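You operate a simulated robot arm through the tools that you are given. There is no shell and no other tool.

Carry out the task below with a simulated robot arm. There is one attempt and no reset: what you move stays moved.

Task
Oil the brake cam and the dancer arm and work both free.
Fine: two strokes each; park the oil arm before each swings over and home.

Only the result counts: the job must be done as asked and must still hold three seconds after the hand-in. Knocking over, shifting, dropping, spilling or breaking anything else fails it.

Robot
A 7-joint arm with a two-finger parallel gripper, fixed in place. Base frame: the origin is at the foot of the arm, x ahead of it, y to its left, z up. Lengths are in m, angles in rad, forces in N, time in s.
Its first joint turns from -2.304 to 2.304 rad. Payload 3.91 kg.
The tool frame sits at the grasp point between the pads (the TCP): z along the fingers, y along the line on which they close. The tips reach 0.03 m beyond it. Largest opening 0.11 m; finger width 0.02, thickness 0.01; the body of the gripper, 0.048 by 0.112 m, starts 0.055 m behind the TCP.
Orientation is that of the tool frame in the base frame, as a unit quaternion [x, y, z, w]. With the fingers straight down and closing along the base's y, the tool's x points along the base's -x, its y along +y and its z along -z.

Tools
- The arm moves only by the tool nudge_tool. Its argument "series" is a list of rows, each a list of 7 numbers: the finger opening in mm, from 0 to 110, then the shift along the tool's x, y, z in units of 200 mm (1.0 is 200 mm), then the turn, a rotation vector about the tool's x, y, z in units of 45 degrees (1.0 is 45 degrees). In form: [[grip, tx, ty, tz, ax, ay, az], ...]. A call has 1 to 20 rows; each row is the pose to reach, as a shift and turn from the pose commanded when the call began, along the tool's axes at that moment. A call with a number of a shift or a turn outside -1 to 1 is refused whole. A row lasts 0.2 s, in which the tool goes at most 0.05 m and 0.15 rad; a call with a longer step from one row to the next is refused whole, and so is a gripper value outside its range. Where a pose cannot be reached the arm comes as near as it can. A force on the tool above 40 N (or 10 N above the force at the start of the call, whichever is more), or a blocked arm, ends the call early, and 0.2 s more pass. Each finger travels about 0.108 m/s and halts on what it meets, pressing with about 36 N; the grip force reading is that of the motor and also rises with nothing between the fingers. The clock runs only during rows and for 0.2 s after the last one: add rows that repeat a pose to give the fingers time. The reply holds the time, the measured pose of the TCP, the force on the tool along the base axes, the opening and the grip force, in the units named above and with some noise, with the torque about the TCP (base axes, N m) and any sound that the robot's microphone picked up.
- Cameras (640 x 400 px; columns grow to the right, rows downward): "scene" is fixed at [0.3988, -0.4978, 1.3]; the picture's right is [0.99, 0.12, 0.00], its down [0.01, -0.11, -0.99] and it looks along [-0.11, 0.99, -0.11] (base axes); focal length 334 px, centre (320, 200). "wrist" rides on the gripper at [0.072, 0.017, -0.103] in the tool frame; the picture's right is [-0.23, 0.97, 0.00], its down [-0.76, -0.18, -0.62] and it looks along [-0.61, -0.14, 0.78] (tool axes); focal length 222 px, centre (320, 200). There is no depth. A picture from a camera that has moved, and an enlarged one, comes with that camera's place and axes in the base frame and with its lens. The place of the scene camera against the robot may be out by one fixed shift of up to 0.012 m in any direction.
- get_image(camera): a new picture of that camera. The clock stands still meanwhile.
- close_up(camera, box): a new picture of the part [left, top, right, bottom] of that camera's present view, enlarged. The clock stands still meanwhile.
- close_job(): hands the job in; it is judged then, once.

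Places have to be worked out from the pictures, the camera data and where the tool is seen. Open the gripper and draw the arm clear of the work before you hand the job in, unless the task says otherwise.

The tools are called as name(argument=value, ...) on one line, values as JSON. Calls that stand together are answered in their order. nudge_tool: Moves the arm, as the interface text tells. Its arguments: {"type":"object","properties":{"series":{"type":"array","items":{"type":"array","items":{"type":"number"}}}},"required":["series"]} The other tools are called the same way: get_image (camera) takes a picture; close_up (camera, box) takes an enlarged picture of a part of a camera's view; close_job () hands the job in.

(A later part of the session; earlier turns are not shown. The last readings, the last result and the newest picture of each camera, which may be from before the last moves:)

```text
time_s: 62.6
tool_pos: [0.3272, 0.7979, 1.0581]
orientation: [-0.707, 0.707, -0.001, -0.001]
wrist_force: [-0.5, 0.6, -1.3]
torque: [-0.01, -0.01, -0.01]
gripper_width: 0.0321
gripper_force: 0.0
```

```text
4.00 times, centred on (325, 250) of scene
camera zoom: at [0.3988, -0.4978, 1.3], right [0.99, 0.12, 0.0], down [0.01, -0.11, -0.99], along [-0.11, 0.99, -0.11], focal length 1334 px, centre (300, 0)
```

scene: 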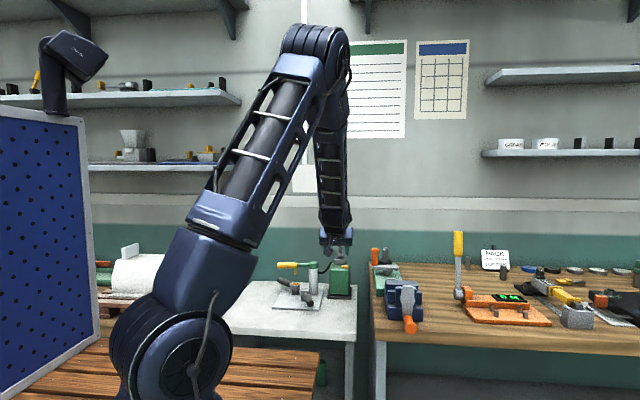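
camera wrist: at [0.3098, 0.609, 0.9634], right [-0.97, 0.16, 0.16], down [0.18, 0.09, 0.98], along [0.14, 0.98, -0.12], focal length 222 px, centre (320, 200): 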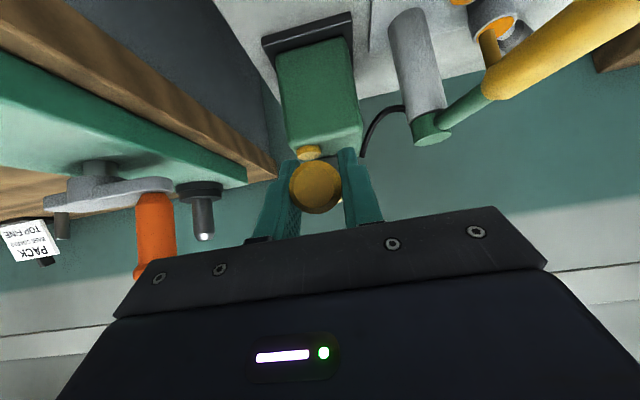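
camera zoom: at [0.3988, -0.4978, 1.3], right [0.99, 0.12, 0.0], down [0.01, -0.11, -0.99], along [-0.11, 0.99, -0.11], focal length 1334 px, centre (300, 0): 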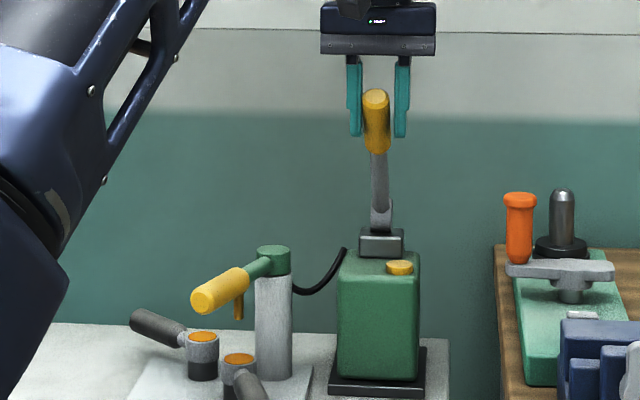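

The lever rests freely. I regrip and make the second stroke on the front hub.

nudge_tool(series=[[22, 0, 0, 0, 0, 0, 0], [20, 0, 0, 0, 0, 0, 0], [20, 0, 0, 0, 0, 0, 0], [20, 0.0578, 0, 0.0519, 0, -0.1111, 0], [20, 0.1109, 0, 0.1086, 0, -0.2222, 0], [20, 0.1588, 0, 0.1697, 0, -0.3333, 0], [20, 0.2012, 0, 0.2348, 0, -0.4444, 0], [20, 0.2378, 0, 0.3033, 0, -0.5556, 0], [20, 0.2683, 0, 0.3747, 0, -0.6667, 0], [20, 0.2924, 0, 0.4485, 0, -0.7778, 0], [20, 0.3101, 0, 0.5242, 0, -0.8889, 0], [20, 0.321, 0, 0.601, 0, -1.0, 0], [20, 0.321, 0, 0.601, 0, -1.0, 0]])

get_image(camera="wrist")

close_up(camera="scene", box=[280, 240, 340, 300])

```text
time_s: 63.8
tool_pos: [0.3257, 0.7796, 1.041]
orientation: [0.706, -0.705, -0.047, -0.047]
wrist_force: [-2.4, 7.9, -7.7]
torque: [-0.02, -0.91, -0.45]
gripper_width: 0.0249
gripper_force: 44.7
stopped in row 5: the force on the tool passed its limit at 42 N (the readings are from after the stop); the commanded pose is now the measured one
```

```text
taken
camera wrist: at [0.31, 0.6944, 1.1336], right [-0.97, 0.22, 0.03], down [0.18, 0.67, 0.72], along [0.14, 0.71, -0.69], focal length 222 px, centre (320, 200)
```

wrist: 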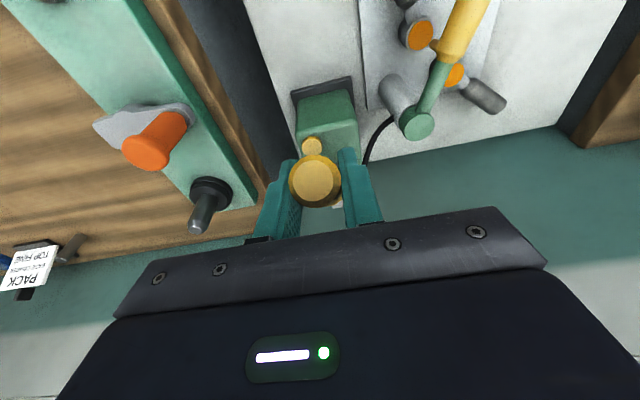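

```text
6.67 times, centred on (310, 270) of scene
camera zoom: at [0.3988, -0.4978, 1.3], right [0.99, 0.12, 0.0], down [0.01, -0.11, -0.99], along [-0.11, 0.99, -0.11], focal length 2224 px, centre (387, -267)
```

zoom: 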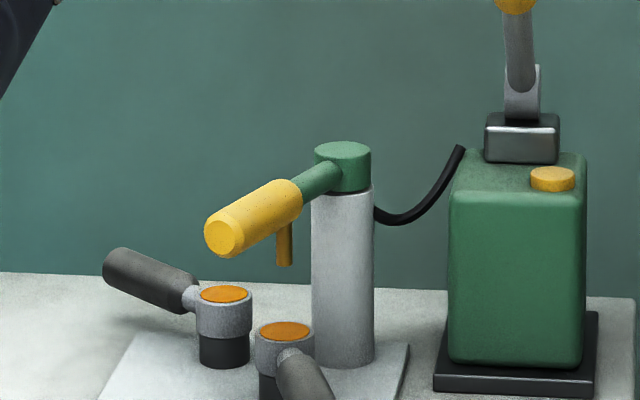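

A brief force peak stopped the call early at about 8°; the lever is still held and not near a full stroke. I continue the same down-stroke from here.

nudge_tool(series=[[20, 0.0289, 0, 0.026, 0, -0.0556, 0], [20, 0.0578, 0, 0.0519, 0, -0.1111, 0], [20, 0.1109, 0, 0.1086, 0, -0.2222, 0], [20, 0.1588, 0, 0.1697, 0, -0.3333, 0], [20, 0.2012, 0, 0.2348, 0, -0.4444, 0], [20, 0.2378, 0, 0.3033, 0, -0.5556, 0], [20, 0.2683, 0, 0.3747, 0, -0.6667, 0], [20, 0.2924, 0, 0.4485, 0, -0.7778, 0], [20, 0.3034, 0, 0.4938, 0, -0.8444, 0], [20, 0.3034, 0, 0.4938, 0, -0.8444, 0]])

get_image(camera="wrist")

close_up(camera="scene", box=[280, 240, 340, 300])

```text
time_s: 66.0
tool_pos: [0.325, 0.7342, 0.9363]
orientation: [0.651, -0.65, -0.277, -0.276]
wrist_force: [-10.1, 20.0, 17.9]
torque: [-0.14, -0.12, -0.6]
gripper_width: 0.0247
gripper_force: 45.2
```

```text
taken
camera wrist: at [0.3099, 0.6103, 0.9554], right [-0.97, 0.16, 0.16], down [0.18, 0.08, 0.98], along [0.14, 0.98, -0.11], focal length 222 px, centre (320, 200)
```

wrist: 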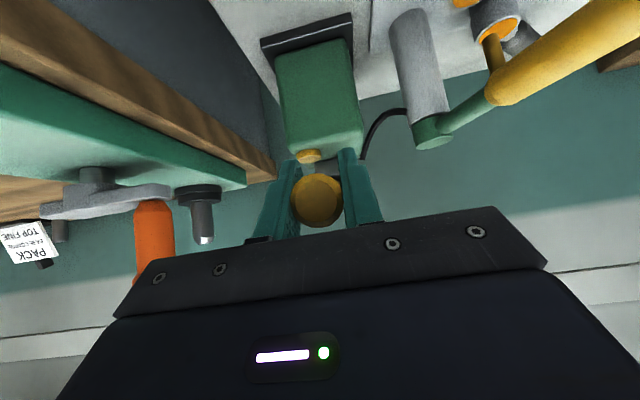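

```text
6.67 times, centred on (310, 270) of scene
camera zoom: at [0.3988, -0.4978, 1.3], right [0.99, 0.12, 0.0], down [0.01, -0.11, -0.99], along [-0.11, 0.99, -0.11], focal length 2224 px, centre (387, -267)
```

zoom: 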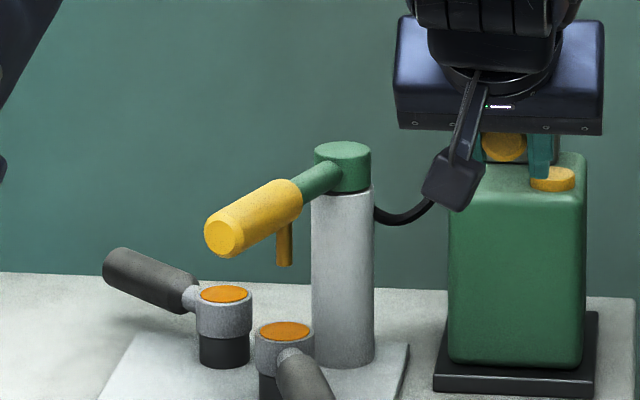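

The lever is at about 82.5°, the same as in the first stroke. For margin I press 3–4° further towards the stop.

nudge_tool(series=[[20, 0.0233, 0, 0.0206, 0, -0.0444, 0], [20, 0.0466, 0, 0.0411, 0, -0.0889, 0]])

get_image(camera="wrist")

```text
time_s: 66.6
tool_pos: [0.3254, 0.7294, 0.9217]
orientation: [-0.642, 0.643, 0.297, 0.295]
wrist_force: [-5.7, -3.6, 5.1]
torque: [-1.39, -0.21, -0.04]
gripper_width: 0.0245
gripper_force: 44.9
```

```text
taken
camera wrist: at [0.3097, 0.6046, 0.9327], right [-0.97, 0.15, 0.17], down [0.18, 0.02, 0.98], along [0.14, 0.99, -0.05], focal length 222 px, centre (320, 200)
```

wrist: 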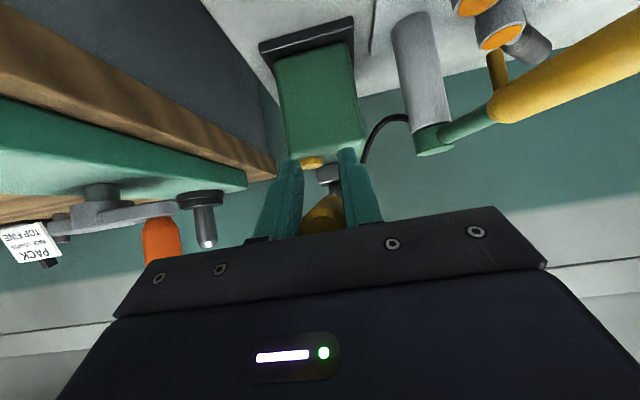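

The handle's appearance changed; I zoom to determine the lever's present angle.

close_up(camera="wrist", box=[260, 140, 400, 250])

close_up(camera="scene", box=[310, 220, 370, 280])

```text
3.64 times, centred on (330, 195) of wrist
camera zoom: at [0.3097, 0.6046, 0.9327], right [-0.97, 0.15, 0.17], down [0.18, 0.02, 0.98], along [0.14, 0.99, -0.05], focal length 808 px, centre (284, 218)
```

zoom: 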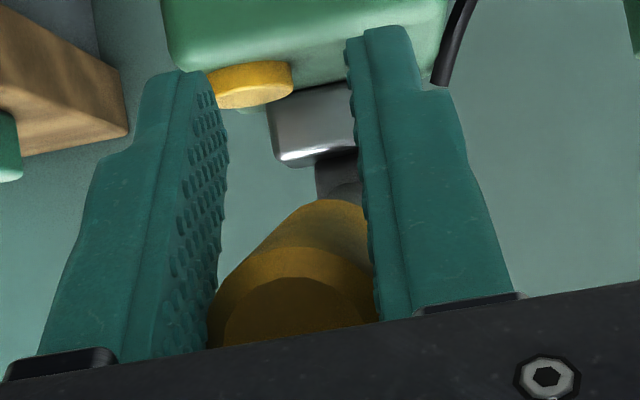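

```text
6.67 times, centred on (340, 250) of scene
camera zoom: at [0.3988, -0.4978, 1.3], right [0.99, 0.12, 0.0], down [0.01, -0.11, -0.99], along [-0.11, 0.99, -0.11], focal length 2224 px, centre (187, -133)
```

zoom: 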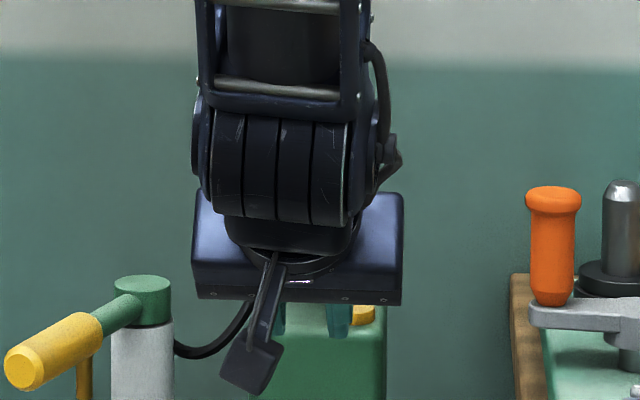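

The lever is at about 83°, its bottom stop; the pads merely slid lower. The fourth stroke is complete. I return 35° with the grip held.

nudge_tool(series=[[20, -0.0621, 0, -0.0467, 0, 0.1111, 0], [20, -0.1281, 0, -0.0877, 0, 0.2222, 0], [20, -0.1973, 0, -0.1228, 0, 0.3333, 0], [20, -0.2694, 0, -0.1518, 0, 0.4444, 0], [20, -0.3437, 0, -0.1744, 0, 0.5556, 0], [20, -0.4197, 0, -0.1904, 0, 0.6667, 0], [20, -0.4968, 0, -0.1997, 0, 0.7778, 0]])

get_image(camera="wrist")

close_up(camera="scene", box=[280, 190, 370, 300])

```text
time_s: 68.2
tool_pos: [0.325, 0.7666, 1.025]
orientation: [0.702, -0.701, -0.091, -0.089]
wrist_force: [-6.9, -5.6, 4.4]
torque: [-0.03, -0.22, -0.07]
gripper_width: 0.0245
gripper_force: 44.5
```

```text
taken
camera wrist: at [0.3099, 0.6704, 1.1068], right [-0.97, 0.22, 0.06], down [0.18, 0.58, 0.8], along [0.14, 0.79, -0.6], focal length 222 px, centre (320, 200)
```

wrist: 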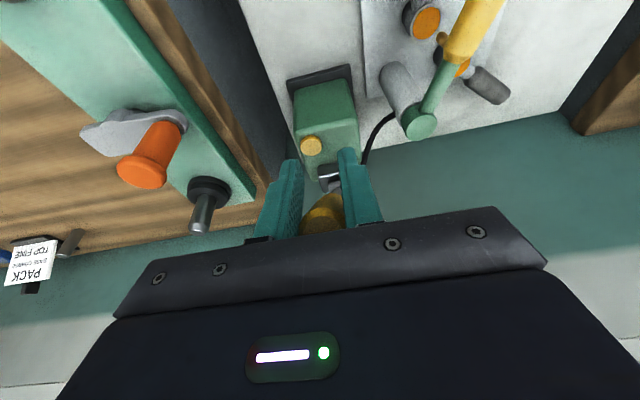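

```text
3.64 times, centred on (325, 245) of scene
camera zoom: at [0.3988, -0.4978, 1.3], right [0.99, 0.12, 0.0], down [0.01, -0.11, -0.99], along [-0.11, 0.99, -0.11], focal length 1213 px, centre (302, 36)
```

zoom: 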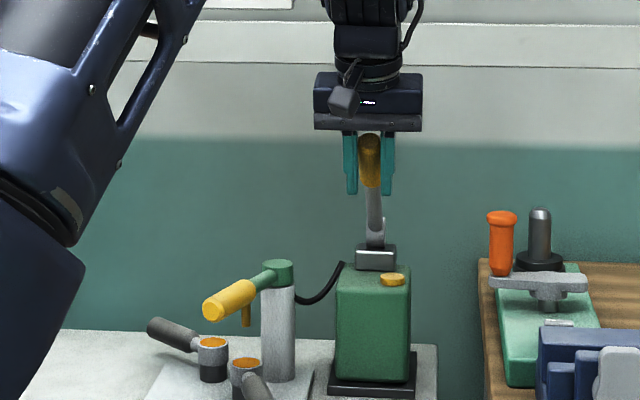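

Nearly home. I return 8° more, open the fingers so the lever settles on its stop, and withdraw upwards.

nudge_tool(series=[[20, -0.0621, 0, -0.0467, 0, 0.1111, 0], [20, -0.1013, 0, -0.072, 0, 0.1778, 0], [36, -0.1013, 0, -0.072, 0, 0.1778, 0], [40, -0.1013, 0, -0.072, 0, 0.1778, 0]])

close_up(camera="scene", box=[280, 190, 370, 300])

```text
time_s: 69.2
tool_pos: [0.3255, 0.7824, 1.0446]
orientation: [-0.705, 0.707, 0.042, 0.04]
wrist_force: [0.7, -0.1, -0.7]
torque: [-0.01, 0.01, -0.01]
gripper_width: 0.0398
gripper_force: 0.1
```

```text
3.64 times, centred on (325, 245) of scene
camera zoom: at [0.3988, -0.4978, 1.3], right [0.99, 0.12, 0.0], down [0.01, -0.11, -0.99], along [-0.11, 0.99, -0.11], focal length 1213 px, centre (302, 36)
```

zoom: 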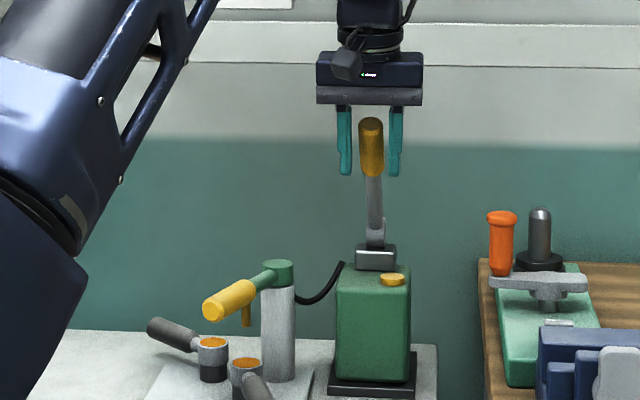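

The lever stands free at its rest position. I withdraw upwards and then return to the oil arm to park it.

nudge_tool(series=[[40, 0, 0, -0.2, 0, 0, 0], [60, 0, 0, -0.4, 0, 0, 0], [80, 0, 0, -0.6, 0, 0.147, 0], [110, 0.15, 0, -0.75, 0, 0.147, 0], [110, 0.35, 0, -0.75, 0, 0.147, 0], [110, 0.55, 0, -0.75, 0, 0.147, 0], [110, 0.7, 0, -0.75, 0, 0.147, 0]])

get_image(camera="wrist")

```text
time_s: 70.8
tool_pos: [0.3256, 0.6243, 1.1747]
orientation: [0.708, -0.706, -0.001, 0.0]
wrist_force: [-0.2, 0.1, -0.3]
torque: [-0.02, 0.01, 0.0]
gripper_width: 0.11
gripper_force: 0.1
```

```text
taken
camera wrist: at [0.3109, 0.5536, 1.2784], right [-0.97, 0.23, 0.0], down [0.18, 0.76, 0.62], along [0.14, 0.61, -0.78], focal length 222 px, centre (320, 200)
```

wrist: 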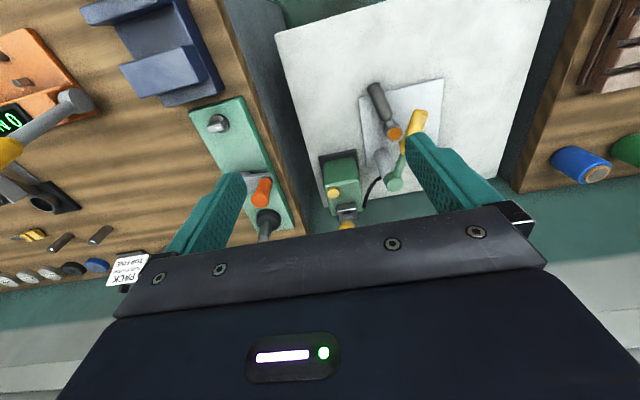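

I move back above the oil-arm handle over the front hub.

nudge_tool(series=[[100, -0.08, 0.128, 0.05, 0, 0, 0.0837], [90, -0.18, 0.256, 0.12, 0, 0, 0.1673], [80, -0.28, 0.384, 0.22, 0, 0, 0.251], [70, -0.385, 0.512, 0.35, 0, 0, 0.3347], [60, -0.49, 0.64, 0.49, 0, 0, 0.4183], [60, -0.5955, 0.7675, 0.625, 0, 0, 0.502]])

get_image(camera="wrist")

```text
time_s: 72.2
tool_pos: [0.1732, 0.7439, 1.0528]
orientation: [-0.555, 0.832, 0.001, 0.0]
wrist_force: [-0.1, 0.1, 0.3]
torque: [0.01, 0.01, -0.02]
gripper_width: 0.0599
gripper_force: 0.1
```

```text
taken
camera wrist: at [0.1313, 0.6847, 1.1559], right [-0.81, 0.58, 0.0], down [0.46, 0.63, 0.62], along [0.36, 0.51, -0.78], focal length 222 px, centre (320, 200)
```

wrist: 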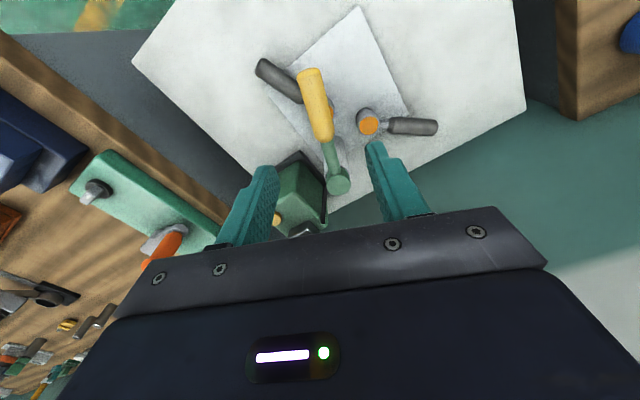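

Aligned again. I descend over the handle and close to the loose cage.

nudge_tool(series=[[60, 0, 0, 0.22, 0, 0, 0], [60, 0, 0, 0.44, 0, 0, 0], [60, 0, 0, 0.66, 0, 0, 0], [60, 0, 0, 0.8, 0, 0, 0], [60, 0, 0, 0.885, 0, 0, 0], [40, 0, 0, 0.885, 0, 0, 0], [30, 0, 0, 0.885, 0, 0, 0]])

get_image(camera="wrist")

```text
time_s: 73.8
tool_pos: [0.1714, 0.7421, 0.8755]
orientation: [-0.555, 0.832, 0.001, -0.001]
wrist_force: [1.1, -0.4, -0.2]
torque: [0.02, 0.01, 0.01]
gripper_width: 0.0305
gripper_force: 0.6
```

```text
taken
camera wrist: at [0.1304, 0.6817, 0.9776], right [-0.81, 0.58, 0.0], down [0.46, 0.63, 0.62], along [0.36, 0.51, -0.78], focal length 222 px, centre (320, 200)
```

wrist: 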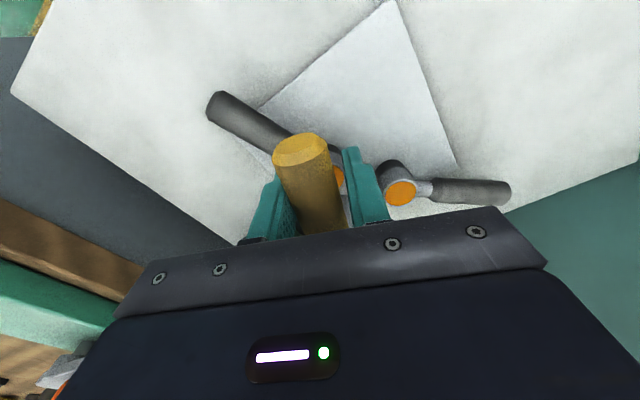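

The arm is caged. I swing it back towards its park position in three moves (about 98° in all).

nudge_tool(series=[[30, -0.0022, 0.0505, 0, 0, 0, 0.1111], [30, -0.0088, 0.1007, 0, 0, 0, 0.2222], [30, -0.0198, 0.1501, 0, 0, 0, 0.3333], [30, -0.035, 0.1984, 0, 0, 0, 0.4444], [30, -0.0543, 0.2451, 0, 0, 0, 0.5556], [30, -0.0777, 0.29, 0, 0, 0, 0.6667], [30, -0.0936, 0.3159, 0, 0, 0, 0.7333]])

nudge_tool(series=[[30, -0.0022, 0.0505, 0, 0, 0, 0.1111], [30, -0.0088, 0.1007, 0, 0, 0, 0.2222], [30, -0.0198, 0.1501, 0, 0, 0, 0.3333], [30, -0.035, 0.1984, 0, 0, 0, 0.4444], [30, -0.0543, 0.2451, 0, 0, 0, 0.5556], [30, -0.0777, 0.29, 0, 0, 0, 0.6667], [30, -0.0936, 0.3159, 0, 0, 0, 0.7333]])

get_image(camera="wrist")

```text
time_s: 75.4
tool_pos: [0.1197, 0.7853, 0.8771]
orientation: [-0.295, 0.955, 0.002, 0.001]
wrist_force: [0.5, -0.7, 0.1]
torque: [-0.03, 0.0, 0.01]
gripper_width: 0.03
gripper_force: 0.1
```

```text
time_s: 77.0
tool_pos: [0.1006, 0.8486, 0.8746]
orientation: [-0.012, 1.0, 0.001, -0.001]
wrist_force: [-0.8, 0.1, -0.3]
torque: [-0.02, 0.01, 0.02]
gripper_width: 0.0302
gripper_force: 0.4
```

```text
taken
camera wrist: at [0.0292, 0.8628, 0.9774], right [0.2, 0.98, 0.0], down [0.77, -0.16, 0.62], along [0.61, -0.13, -0.78], focal length 222 px, centre (320, 200)
```

wrist: 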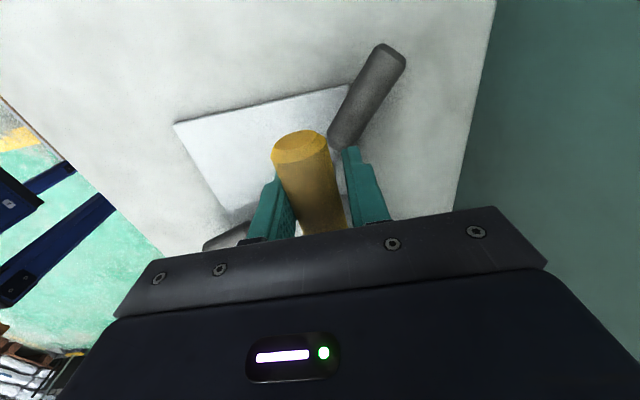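

Arm at about 182°. I continue the final ~32° to the park position, watching for resistance.

nudge_tool(series=[[30, -0.0022, 0.0505, 0, 0, 0, 0.1111], [30, -0.0088, 0.1007, 0, 0, 0, 0.2222], [30, -0.0198, 0.1501, 0, 0, 0, 0.3333], [30, -0.035, 0.1984, 0, 0, 0, 0.4444], [30, -0.0543, 0.2451, 0, 0, 0, 0.5556], [30, -0.0777, 0.29, 0, 0, 0, 0.6667], [30, -0.0908, 0.3116, 0, 0, 0, 0.7222]])

get_image(camera="wrist")

close_up(camera="scene", box=[250, 220, 350, 310])

```text
time_s: 78.6
tool_pos: [0.1176, 0.9109, 0.8743]
orientation: [0.268, 0.963, 0.0, -0.001]
wrist_force: [-0.2, -2.0, -0.7]
torque: [0.01, -0.06, 0.0]
gripper_width: 0.0308
gripper_force: 0.5
```

```text
taken
camera wrist: at [0.066, 0.9632, 0.9762], right [0.7, 0.72, 0.0], down [0.56, -0.55, 0.62], along [0.45, -0.43, -0.78], focal length 222 px, centre (320, 200)
```

wrist: 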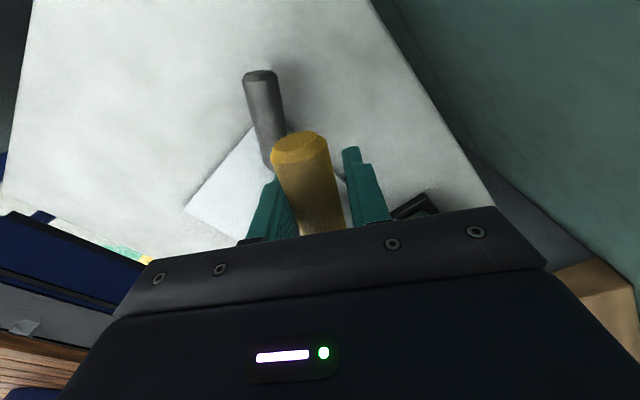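

```text
4.44 times, centred on (300, 265) of scene
camera zoom: at [0.3988, -0.4978, 1.3], right [0.99, 0.12, 0.0], down [0.01, -0.11, -0.99], along [-0.11, 0.99, -0.11], focal length 1483 px, centre (409, -89)
```

zoom: 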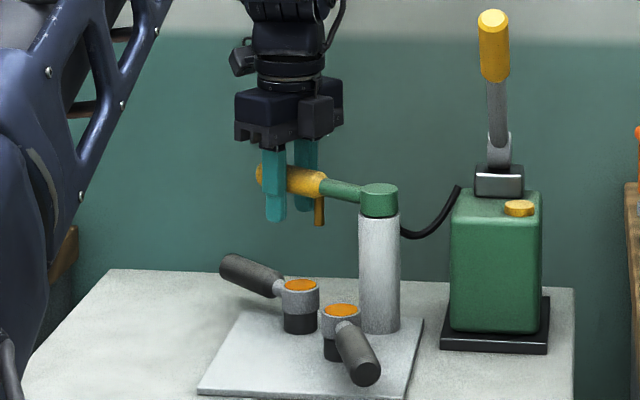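

The arm is back essentially at its starting angle, with a slight 2 N reaction. I nudge 2° further to see if there is a park stop.

nudge_tool(series=[[30, 0, 0.0101, 0, 0, 0, 0.0222], [30, -0.0004, 0.0202, 0, 0, 0, 0.0444], [30, -0.0004, 0.0202, 0, 0, 0, 0.0444]])

close_up(camera="scene", box=[270, 210, 370, 310])

```text
time_s: 79.4
tool_pos: [0.1199, 0.915, 0.8735]
orientation: [0.284, 0.959, 0.001, 0.0]
wrist_force: [-2.8, -6.1, -1.5]
torque: [0.04, -0.14, 0.06]
gripper_width: 0.0331
gripper_force: 3.7
```

```text
4.00 times, centred on (320, 260) of scene
camera zoom: at [0.3988, -0.4978, 1.3], right [0.99, 0.12, 0.0], down [0.01, -0.11, -0.99], along [-0.11, 0.99, -0.11], focal length 1334 px, centre (320, -40)
```

zoom: 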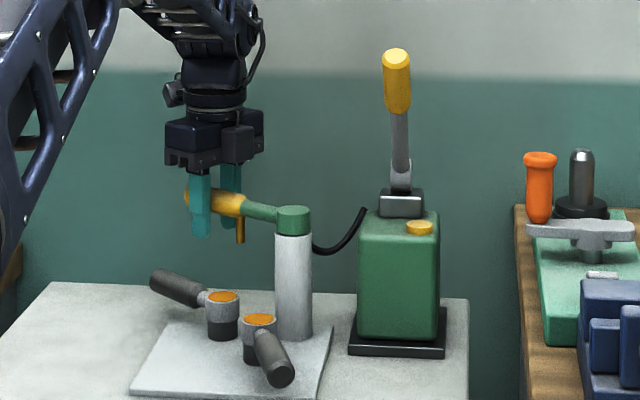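

The fingers were pushed apart slightly (33 mm, 6 N): the arm is against its park stop, at its original place. I open and lift away.

nudge_tool(series=[[50, 0, -0.015, 0, 0, 0, 0], [60, 0, -0.015, 0, 0, 0, 0], [60, 0, -0.015, 0, 0, 0, 0], [60, 0, -0.015, -0.2, 0, 0, 0], [80, 0, -0.015, -0.4, 0, 0, 0], [100, 0, -0.015, -0.6, 0, 0, 0], [110, 0, -0.015, -0.8, 0, 0, 0]])

get_image(camera="wrist")

close_up(camera="scene", box=[270, 210, 370, 310])

```text
time_s: 81.0
tool_pos: [0.1182, 0.9116, 1.0354]
orientation: [0.284, 0.959, 0.001, -0.001]
wrist_force: [0.8, 0.5, -0.9]
torque: [-0.03, -0.02, 0.01]
gripper_width: 0.1098
gripper_force: 0.0
```

```text
taken
camera wrist: at [0.0668, 0.9651, 1.1395], right [0.72, 0.69, 0.0], down [0.54, -0.56, 0.62], along [0.43, -0.45, -0.78], focal length 222 px, centre (320, 200)
```

wrist: 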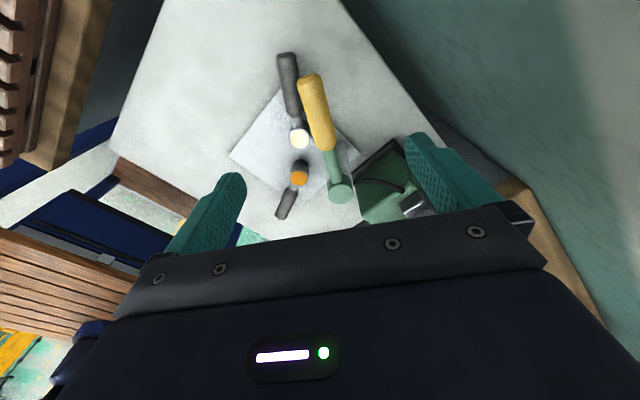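

```text
4.00 times, centred on (320, 260) of scene
camera zoom: at [0.3988, -0.4978, 1.3], right [0.99, 0.12, 0.0], down [0.01, -0.11, -0.99], along [-0.11, 0.99, -0.11], focal length 1334 px, centre (320, -40)
```

zoom: 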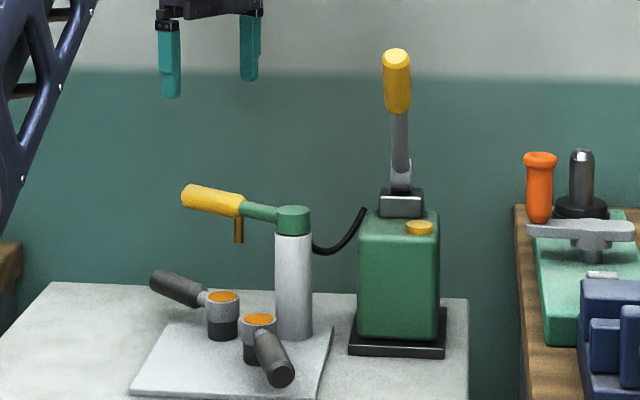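

Both hubs are oiled and the oil arm is parked as at the start. Now I look closely at the two levers before swinging them.

close_up(camera="wrist", box=[220, 40, 370, 230])

close_up(camera="scene", box=[280, 260, 330, 310])

```text
2.11 times, centred on (295, 135) of wrist
camera zoom: at [0.0668, 0.9651, 1.1395], right [0.72, 0.69, 0.0], down [0.54, -0.56, 0.62], along [0.43, -0.45, -0.78], focal length 468 px, centre (373, 337)
```

zoom: 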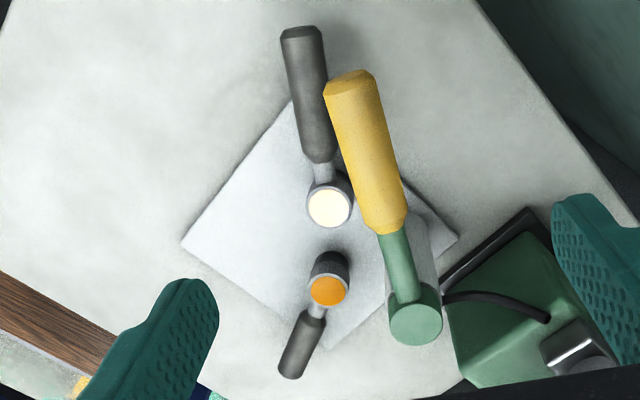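

```text
8.00 times, centred on (305, 285) of scene
camera zoom: at [0.3988, -0.4978, 1.3], right [0.99, 0.12, 0.0], down [0.01, -0.11, -0.99], along [-0.11, 0.99, -0.11], focal length 2669 px, centre (440, -480)
```

zoom: 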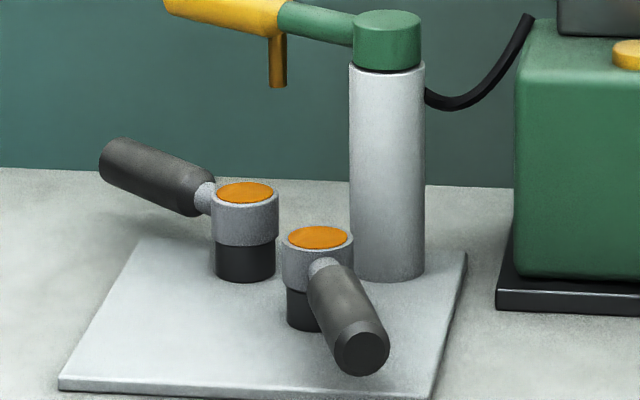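

The levers' collars turn on black bases, with handles at z≈0.788 (front one pointing at about 289°, back one at about 141°). I start with the front lever: first I rise and turn the tool round in steps.

nudge_tool(series=[[110, -0.026, -0.0525, -0.054, 0, 0, -0.1667], [110, -0.052, -0.105, -0.108, 0, 0, -0.3333], [110, -0.079, -0.1575, -0.163, 0, 0, -0.5], [110, -0.105, -0.21, -0.217, 0, 0, -0.6667], [110, -0.131, -0.2625, -0.271, 0, 0, -0.8333], [110, -0.157, -0.315, -0.325, 0, 0, -1.0]])

```text
time_s: 82.4
tool_pos: [0.11, 0.8419, 1.0995]
orientation: [-0.106, 0.994, -0.001, -0.001]
wrist_force: [-0.2, -0.4, -1.2]
torque: [-0.02, -0.04, 0.01]
gripper_width: 0.11
gripper_force: 0.1
```

Next 45° step, moving to (0.15,0.74).

nudge_tool(series=[[110, -0.015, -0.088, 0.017, 0, 0, -0.1667], [110, -0.03, -0.177, 0.033, 0, 0, -0.3333], [110, -0.045, -0.265, 0.05, 0, 0, -0.5], [110, -0.06, -0.353, 0.067, 0, 0, -0.6667], [110, -0.075, -0.442, 0.083, 0, 0, -0.8333], [110, -0.09, -0.53, 0.1, 0, 0, -1.0]])

```text
time_s: 83.8
tool_pos: [0.1503, 0.7406, 1.0805]
orientation: [-0.478, 0.878, 0.001, 0.0]
wrist_force: [0.3, 0.0, 0.1]
torque: [-0.04, -0.01, 0.02]
gripper_width: 0.1098
gripper_force: 0.2
```

Third turn, moving over the front lever's handle at a safe height.

nudge_tool(series=[[100, -0.001, -0.063, 0.075, 0, 0, -0.1667], [90, -0.002, -0.126, 0.15, 0, 0, -0.3333], [80, -0.003, -0.189, 0.225, 0, 0, -0.5], [70, -0.004, -0.252, 0.3, 0, 0, -0.6667], [60, -0.005, -0.315, 0.375, 0, 0, -0.8333], [60, -0.006, -0.378, 0.45, 0, 0, -1.0]])

get_image(camera="wrist")

close_up(camera="wrist", box=[220, 40, 420, 220])

```text
time_s: 85.2
tool_pos: [0.2106, 0.7021, 0.9919]
orientation: [0.778, -0.629, -0.001, 0.0]
wrist_force: [0.3, -1.4, -0.4]
torque: [-0.02, 0.01, 0.0]
gripper_width: 0.0599
gripper_force: 0.2
```

```text
taken
camera wrist: at [0.2112, 0.6271, 1.0934], right [-1.0, 0.02, 0.0], down [0.02, 0.78, 0.62], along [0.01, 0.62, -0.78], focal length 222 px, centre (320, 200)
```

wrist: 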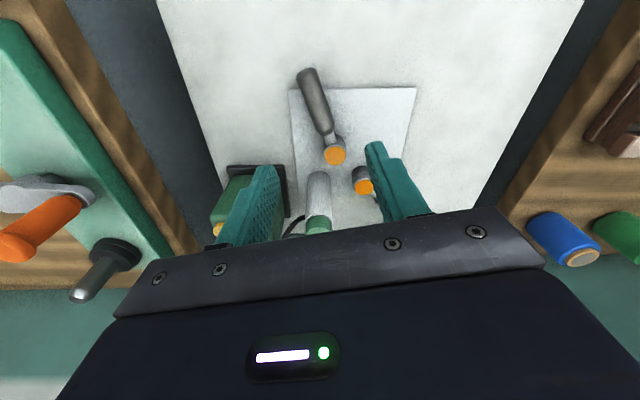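

```text
2.22 times, centred on (320, 130) of wrist
camera zoom: at [0.2112, 0.6271, 1.0934], right [-1.0, 0.02, 0.0], down [0.02, 0.78, 0.62], along [0.01, 0.62, -0.78], focal length 494 px, centre (320, 356)
```

zoom: 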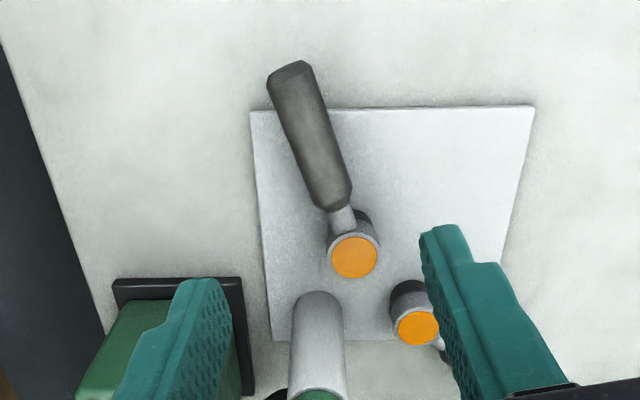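

The front lever's handle runs from (0.201,0.749) to (0.228,0.676). I align the tool with it (289°), centre on it and descend partway to check.

nudge_tool(series=[[60, -0.01, -0.01, 0.15, 0, 0, -0.05], [60, -0.02, -0.02, 0.3, 0, 0, -0.1], [60, -0.03, -0.0295, 0.45, 0, 0, -0.156], [60, -0.03, -0.0295, 0.6, 0, 0, -0.156]])

get_image(camera="wrist")

close_up(camera="scene", box=[270, 230, 350, 310])

```text
time_s: 86.2
tool_pos: [0.2211, 0.7092, 0.8697]
orientation: [0.814, -0.581, -0.002, -0.001]
wrist_force: [0.3, 0.6, 0.7]
torque: [0.03, 0.0, 0.0]
gripper_width: 0.0599
gripper_force: 0.1
```

```text
taken
camera wrist: at [0.2286, 0.6358, 0.9724], right [-0.99, -0.1, 0.0], down [-0.08, 0.78, 0.63], along [-0.07, 0.62, -0.78], focal length 222 px, centre (320, 200)
```

wrist: 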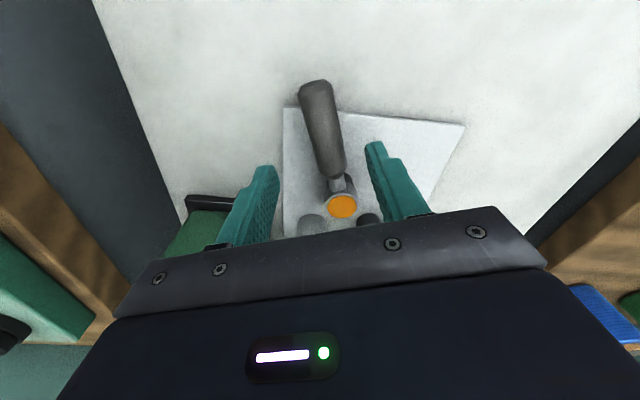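

```text
5.00 times, centred on (310, 270) of scene
camera zoom: at [0.3988, -0.4978, 1.3], right [0.99, 0.12, 0.0], down [0.01, -0.11, -0.99], along [-0.11, 0.99, -0.11], focal length 1668 px, centre (370, -150)
```

zoom: 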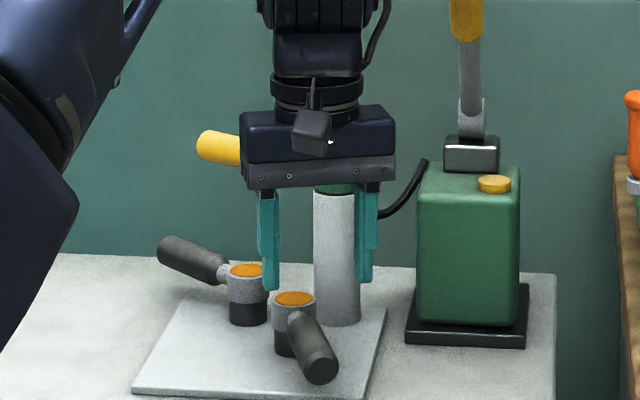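

The handle lies about 5.5 mm further to -x than the tool's line. I correct that and descend to z≈0.798.

nudge_tool(series=[[60, -0.005, 0.015, 0.08, 0, 0, 0], [60, -0.009, 0.027, 0.2, 0, 0, 0], [60, -0.009, 0.027, 0.3, 0, 0, 0], [60, -0.009, 0.027, 0.355, 0, 0, 0]])

get_image(camera="wrist")

close_up(camera="scene", box=[270, 230, 350, 310])

```text
time_s: 87.2
tool_pos: [0.2121, 0.7067, 0.7993]
orientation: [0.814, -0.58, -0.001, 0.0]
wrist_force: [0.7, -0.2, 1.0]
torque: [0.01, 0.0, -0.02]
gripper_width: 0.06
gripper_force: 0.0
```

```text
taken
camera wrist: at [0.2217, 0.6334, 0.9018], right [-0.99, -0.1, 0.0], down [-0.08, 0.78, 0.62], along [-0.07, 0.62, -0.78], focal length 222 px, centre (320, 200)
```

wrist: 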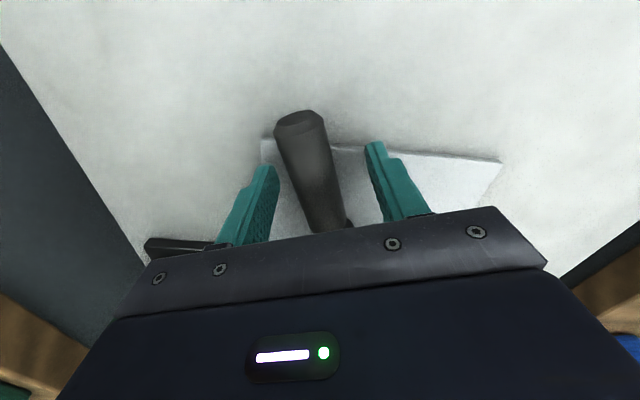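

```text
5.00 times, centred on (310, 270) of scene
camera zoom: at [0.3988, -0.4978, 1.3], right [0.99, 0.12, 0.0], down [0.01, -0.11, -0.99], along [-0.11, 0.99, -0.11], focal length 1668 px, centre (370, -150)
```

zoom: 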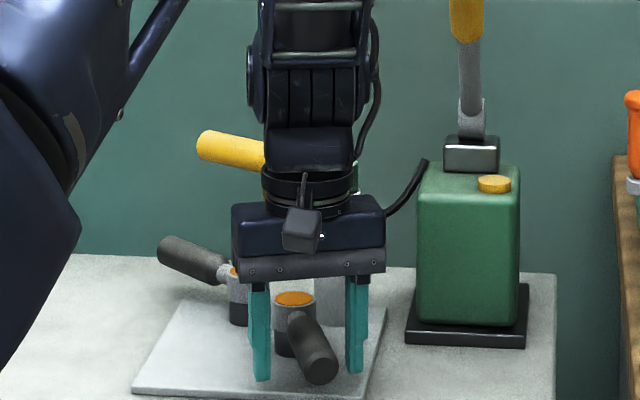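

The fingers straddle the handle near the plate without touching. I close to a loose 32 mm cage.

nudge_tool(series=[[40, 0, 0, 0, 0, 0, 0], [31, 0, 0, 0, 0, 0, 0], [31, 0, 0, 0, 0, 0, 0]])

get_image(camera="wrist")

```text
time_s: 88.0
tool_pos: [0.2126, 0.7065, 0.8003]
orientation: [0.814, -0.581, -0.001, 0.0]
wrist_force: [0.1, 0.5, 0.5]
torque: [0.02, -0.03, 0.0]
gripper_width: 0.0309
gripper_force: 0.1
```

```text
taken
camera wrist: at [0.2218, 0.6335, 0.9021], right [-0.99, -0.1, 0.0], down [-0.08, 0.78, 0.62], along [-0.06, 0.62, -0.78], focal length 222 px, centre (320, 200)
```

wrist: 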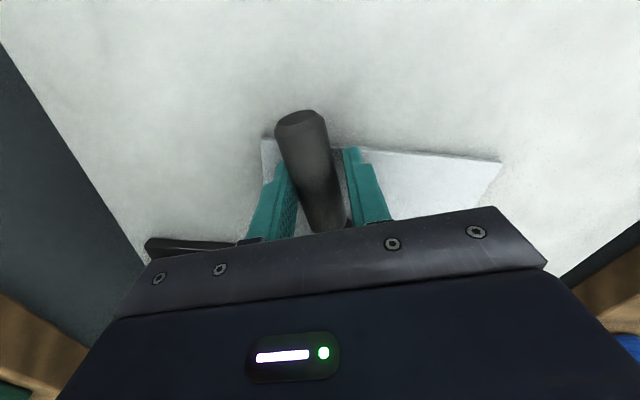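

Nothing touches hard. I test the swing direction: a few degrees clockwise (handle towards -x), watching the force.

nudge_tool(series=[[31, -0.0004, 0.0168, 0, 0, 0, 0.0556], [31, -0.0015, 0.0336, 0, 0, 0, 0.1111], [31, -0.0033, 0.0503, 0, 0, 0, 0.1667], [31, -0.0058, 0.0669, 0, 0, 0, 0.2222]])

get_image(camera="wrist")

```text
time_s: 89.0
tool_pos: [0.1986, 0.7071, 0.7995]
orientation: [0.761, -0.649, -0.002, 0.0]
wrist_force: [-0.4, -1.0, 0.6]
torque: [0.02, -0.01, 0.02]
gripper_width: 0.0312
gripper_force: 0.1
```

```text
taken
camera wrist: at [0.195, 0.6323, 0.9022], right [-1.0, 0.07, 0.0], down [0.06, 0.78, 0.62], along [0.04, 0.62, -0.78], focal length 222 px, centre (320, 200)
```

wrist: 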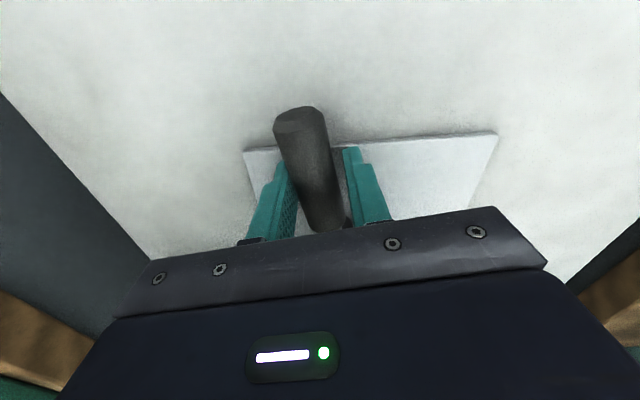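

The lever turns freely clockwise. I carry on 30° further towards its far stop.

nudge_tool(series=[[31, -0.0014, 0.0327, 0, 0, 0, 0.1111], [31, -0.0057, 0.0651, 0, 0, 0, 0.2222], [31, -0.0128, 0.0971, 0, 0, 0, 0.3333], [31, -0.0226, 0.1283, 0, 0, 0, 0.4444], [31, -0.0351, 0.1585, 0, 0, 0, 0.5556], [31, -0.0502, 0.1875, 0, 0, 0, 0.6667]])

get_image(camera="wrist")

close_up(camera="scene", box=[260, 230, 350, 320])

```text
time_s: 90.4
tool_pos: [0.1585, 0.7097, 0.7995]
orientation: [-0.566, 0.825, 0.001, 0.0]
wrist_force: [0.0, 0.1, 0.7]
torque: [0.02, 0.0, 0.0]
gripper_width: 0.031
gripper_force: 0.1
```

```text
taken
camera wrist: at [0.1202, 0.649, 0.9018], right [-0.83, 0.56, 0.0], down [0.44, 0.65, 0.62], along [0.35, 0.52, -0.78], focal length 222 px, centre (320, 200)
```

wrist: 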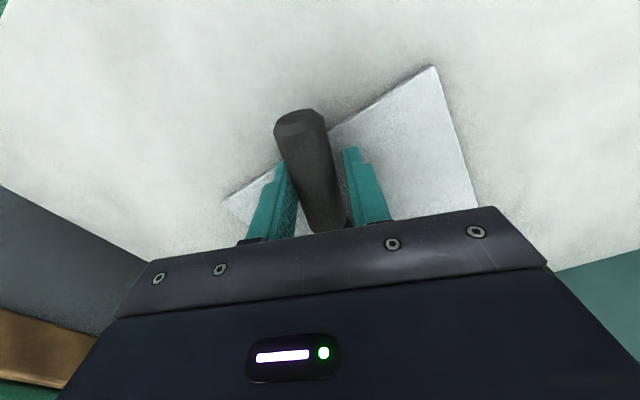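

```text
4.44 times, centred on (305, 275) of scene
camera zoom: at [0.3988, -0.4978, 1.3], right [0.99, 0.12, 0.0], down [0.01, -0.11, -0.99], along [-0.11, 0.99, -0.11], focal length 1483 px, centre (387, -133)
```

zoom: 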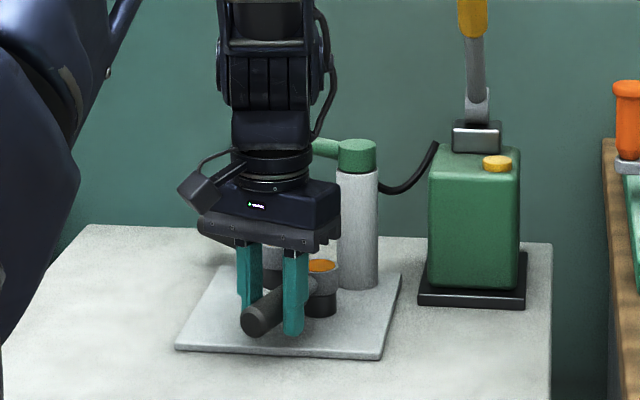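

The lever is at about 247° and still free. Another 30° on.

nudge_tool(series=[[31, -0.0014, 0.0327, 0, 0, 0, 0.1111], [31, -0.0057, 0.0651, 0, 0, 0, 0.2222], [31, -0.0128, 0.0971, 0, 0, 0, 0.3333], [31, -0.0226, 0.1283, 0, 0, 0, 0.4444], [31, -0.0351, 0.1585, 0, 0, 0, 0.5556], [31, -0.0502, 0.1875, 0, 0, 0, 0.6667]])

get_image(camera="wrist")

close_up(camera="scene", box=[260, 230, 350, 320])

```text
time_s: 91.8
tool_pos: [0.129, 0.7314, 0.8005]
orientation: [-0.333, 0.943, 0.001, 0.0]
wrist_force: [-0.4, -0.1, -1.0]
torque: [-0.03, -0.01, 0.02]
gripper_width: 0.0309
gripper_force: 0.0
```

```text
taken
camera wrist: at [0.0627, 0.7001, 0.9027], right [-0.43, 0.9, 0.0], down [0.71, 0.34, 0.62], along [0.56, 0.27, -0.78], focal length 222 px, centre (320, 200)
```

wrist: 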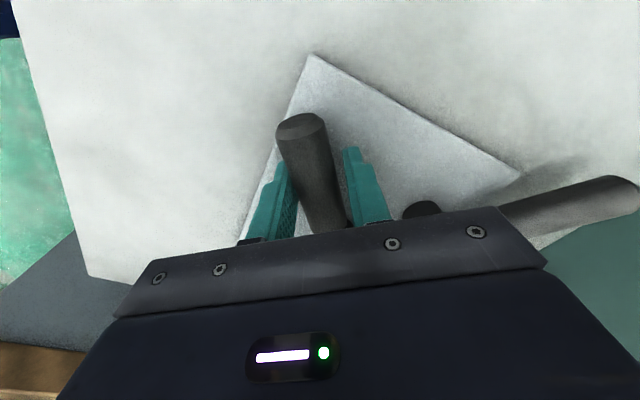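

```text
4.44 times, centred on (305, 275) of scene
camera zoom: at [0.3988, -0.4978, 1.3], right [0.99, 0.12, 0.0], down [0.01, -0.11, -0.99], along [-0.11, 0.99, -0.11], focal length 1483 px, centre (387, -133)
```

zoom: 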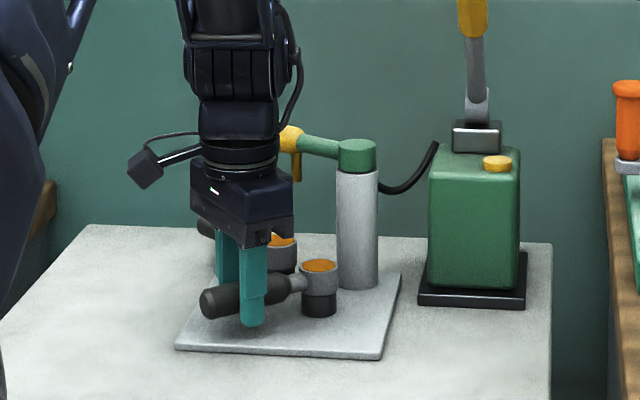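

Still free at about 219°. I continue in smaller amounts, 20°, watching for the stop and the other lever.

nudge_tool(series=[[31, -0.0014, 0.0327, 0, 0, 0, 0.1111], [31, -0.0057, 0.0651, 0, 0, 0, 0.2222], [31, -0.0128, 0.0971, 0, 0, 0, 0.3333], [31, -0.0226, 0.1283, 0, 0, 0, 0.4444]])

get_image(camera="wrist")

close_up(camera="scene", box=[260, 230, 350, 320])

```text
time_s: 92.8
tool_pos: [0.1168, 0.7549, 0.7992]
orientation: [-0.163, 0.987, 0.0, 0.0]
wrist_force: [9.6, -9.7, 1.1]
torque: [-0.09, -0.03, 0.2]
gripper_width: 0.0375
gripper_force: 5.7
```

```text
taken
camera wrist: at [0.0447, 0.7482, 0.9018], right [-0.1, 0.99, 0.0], down [0.78, 0.08, 0.62], along [0.62, 0.06, -0.78], focal length 222 px, centre (320, 200)
```

wrist: 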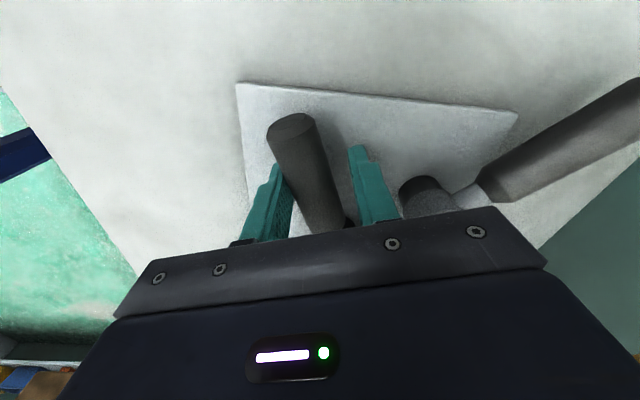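

```text
4.44 times, centred on (305, 275) of scene
camera zoom: at [0.3988, -0.4978, 1.3], right [0.99, 0.12, 0.0], down [0.01, -0.11, -0.99], along [-0.11, 0.99, -0.11], focal length 1483 px, centre (387, -133)
```

zoom: 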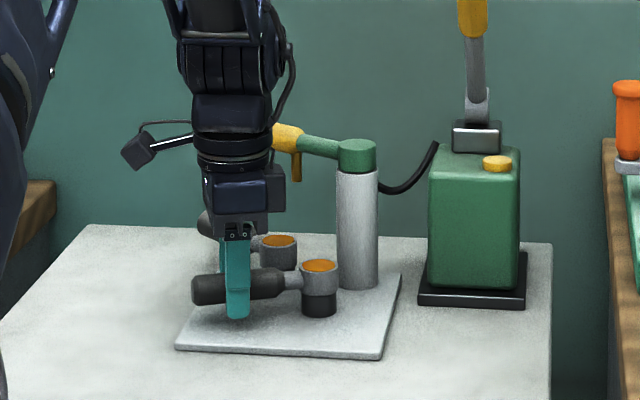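

The lever hit its far stop (13 N, fingers pushed open to 37 mm) at about 207°. Now I swing it back home, first 60° in two moves.

nudge_tool(series=[[31, -0.0015, -0.034, 0, 0, 0, -0.1111], [31, -0.0059, -0.0677, 0, 0, 0, -0.2222], [31, -0.0133, -0.1009, 0, 0, 0, -0.3333], [31, -0.0235, -0.1334, 0, 0, 0, -0.4444], [31, -0.0365, -0.1648, 0, 0, 0, -0.5556], [31, -0.0522, -0.195, 0, 0, 0, -0.6667]])

nudge_tool(series=[[31, -0.0015, -0.034, 0, 0, 0, -0.1111], [31, -0.0059, -0.0677, 0, 0, 0, -0.2222], [31, -0.0133, -0.1009, 0, 0, 0, -0.3333], [31, -0.0235, -0.1334, 0, 0, 0, -0.4444], [31, -0.0365, -0.1648, 0, 0, 0, -0.5556], [31, -0.0522, -0.195, 0, 0, 0, -0.6667]])

get_image(camera="wrist")

close_up(camera="scene", box=[260, 230, 350, 320])

```text
time_s: 94.2
tool_pos: [0.137, 0.7215, 0.7987]
orientation: [-0.415, 0.91, 0.001, 0.0]
wrist_force: [-1.1, 0.4, -0.1]
torque: [0.02, 0.0, 0.0]
gripper_width: 0.031
gripper_force: 0.1
```

```text
time_s: 95.6
tool_pos: [0.177, 0.7046, 0.7999]
orientation: [-0.637, 0.771, 0.001, 0.001]
wrist_force: [-0.5, -0.7, -1.4]
torque: [0.0, -0.03, 0.02]
gripper_width: 0.031
gripper_force: 0.2
```

```text
taken
camera wrist: at [0.1464, 0.6366, 0.9019], right [-0.91, 0.41, 0.0], down [0.32, 0.71, 0.62], along [0.25, 0.57, -0.78], focal length 222 px, centre (320, 200)
```

wrist: 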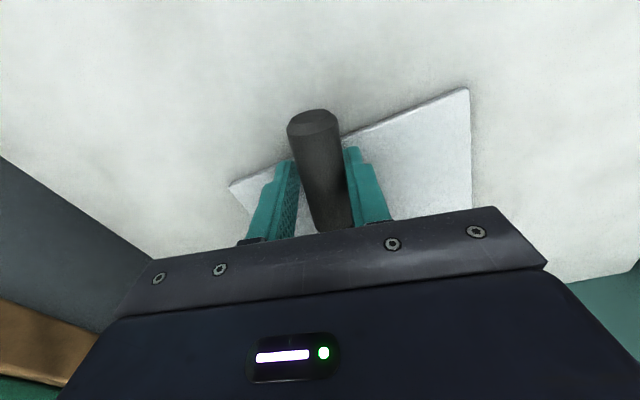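

```text
4.44 times, centred on (305, 275) of scene
camera zoom: at [0.3988, -0.4978, 1.3], right [0.99, 0.12, 0.0], down [0.01, -0.11, -0.99], along [-0.11, 0.99, -0.11], focal length 1483 px, centre (387, -133)
```

zoom: 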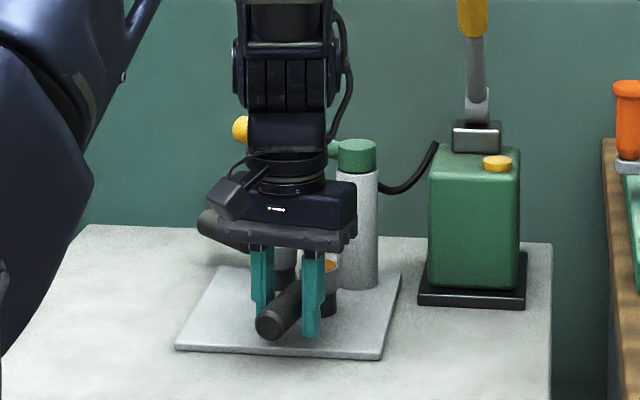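

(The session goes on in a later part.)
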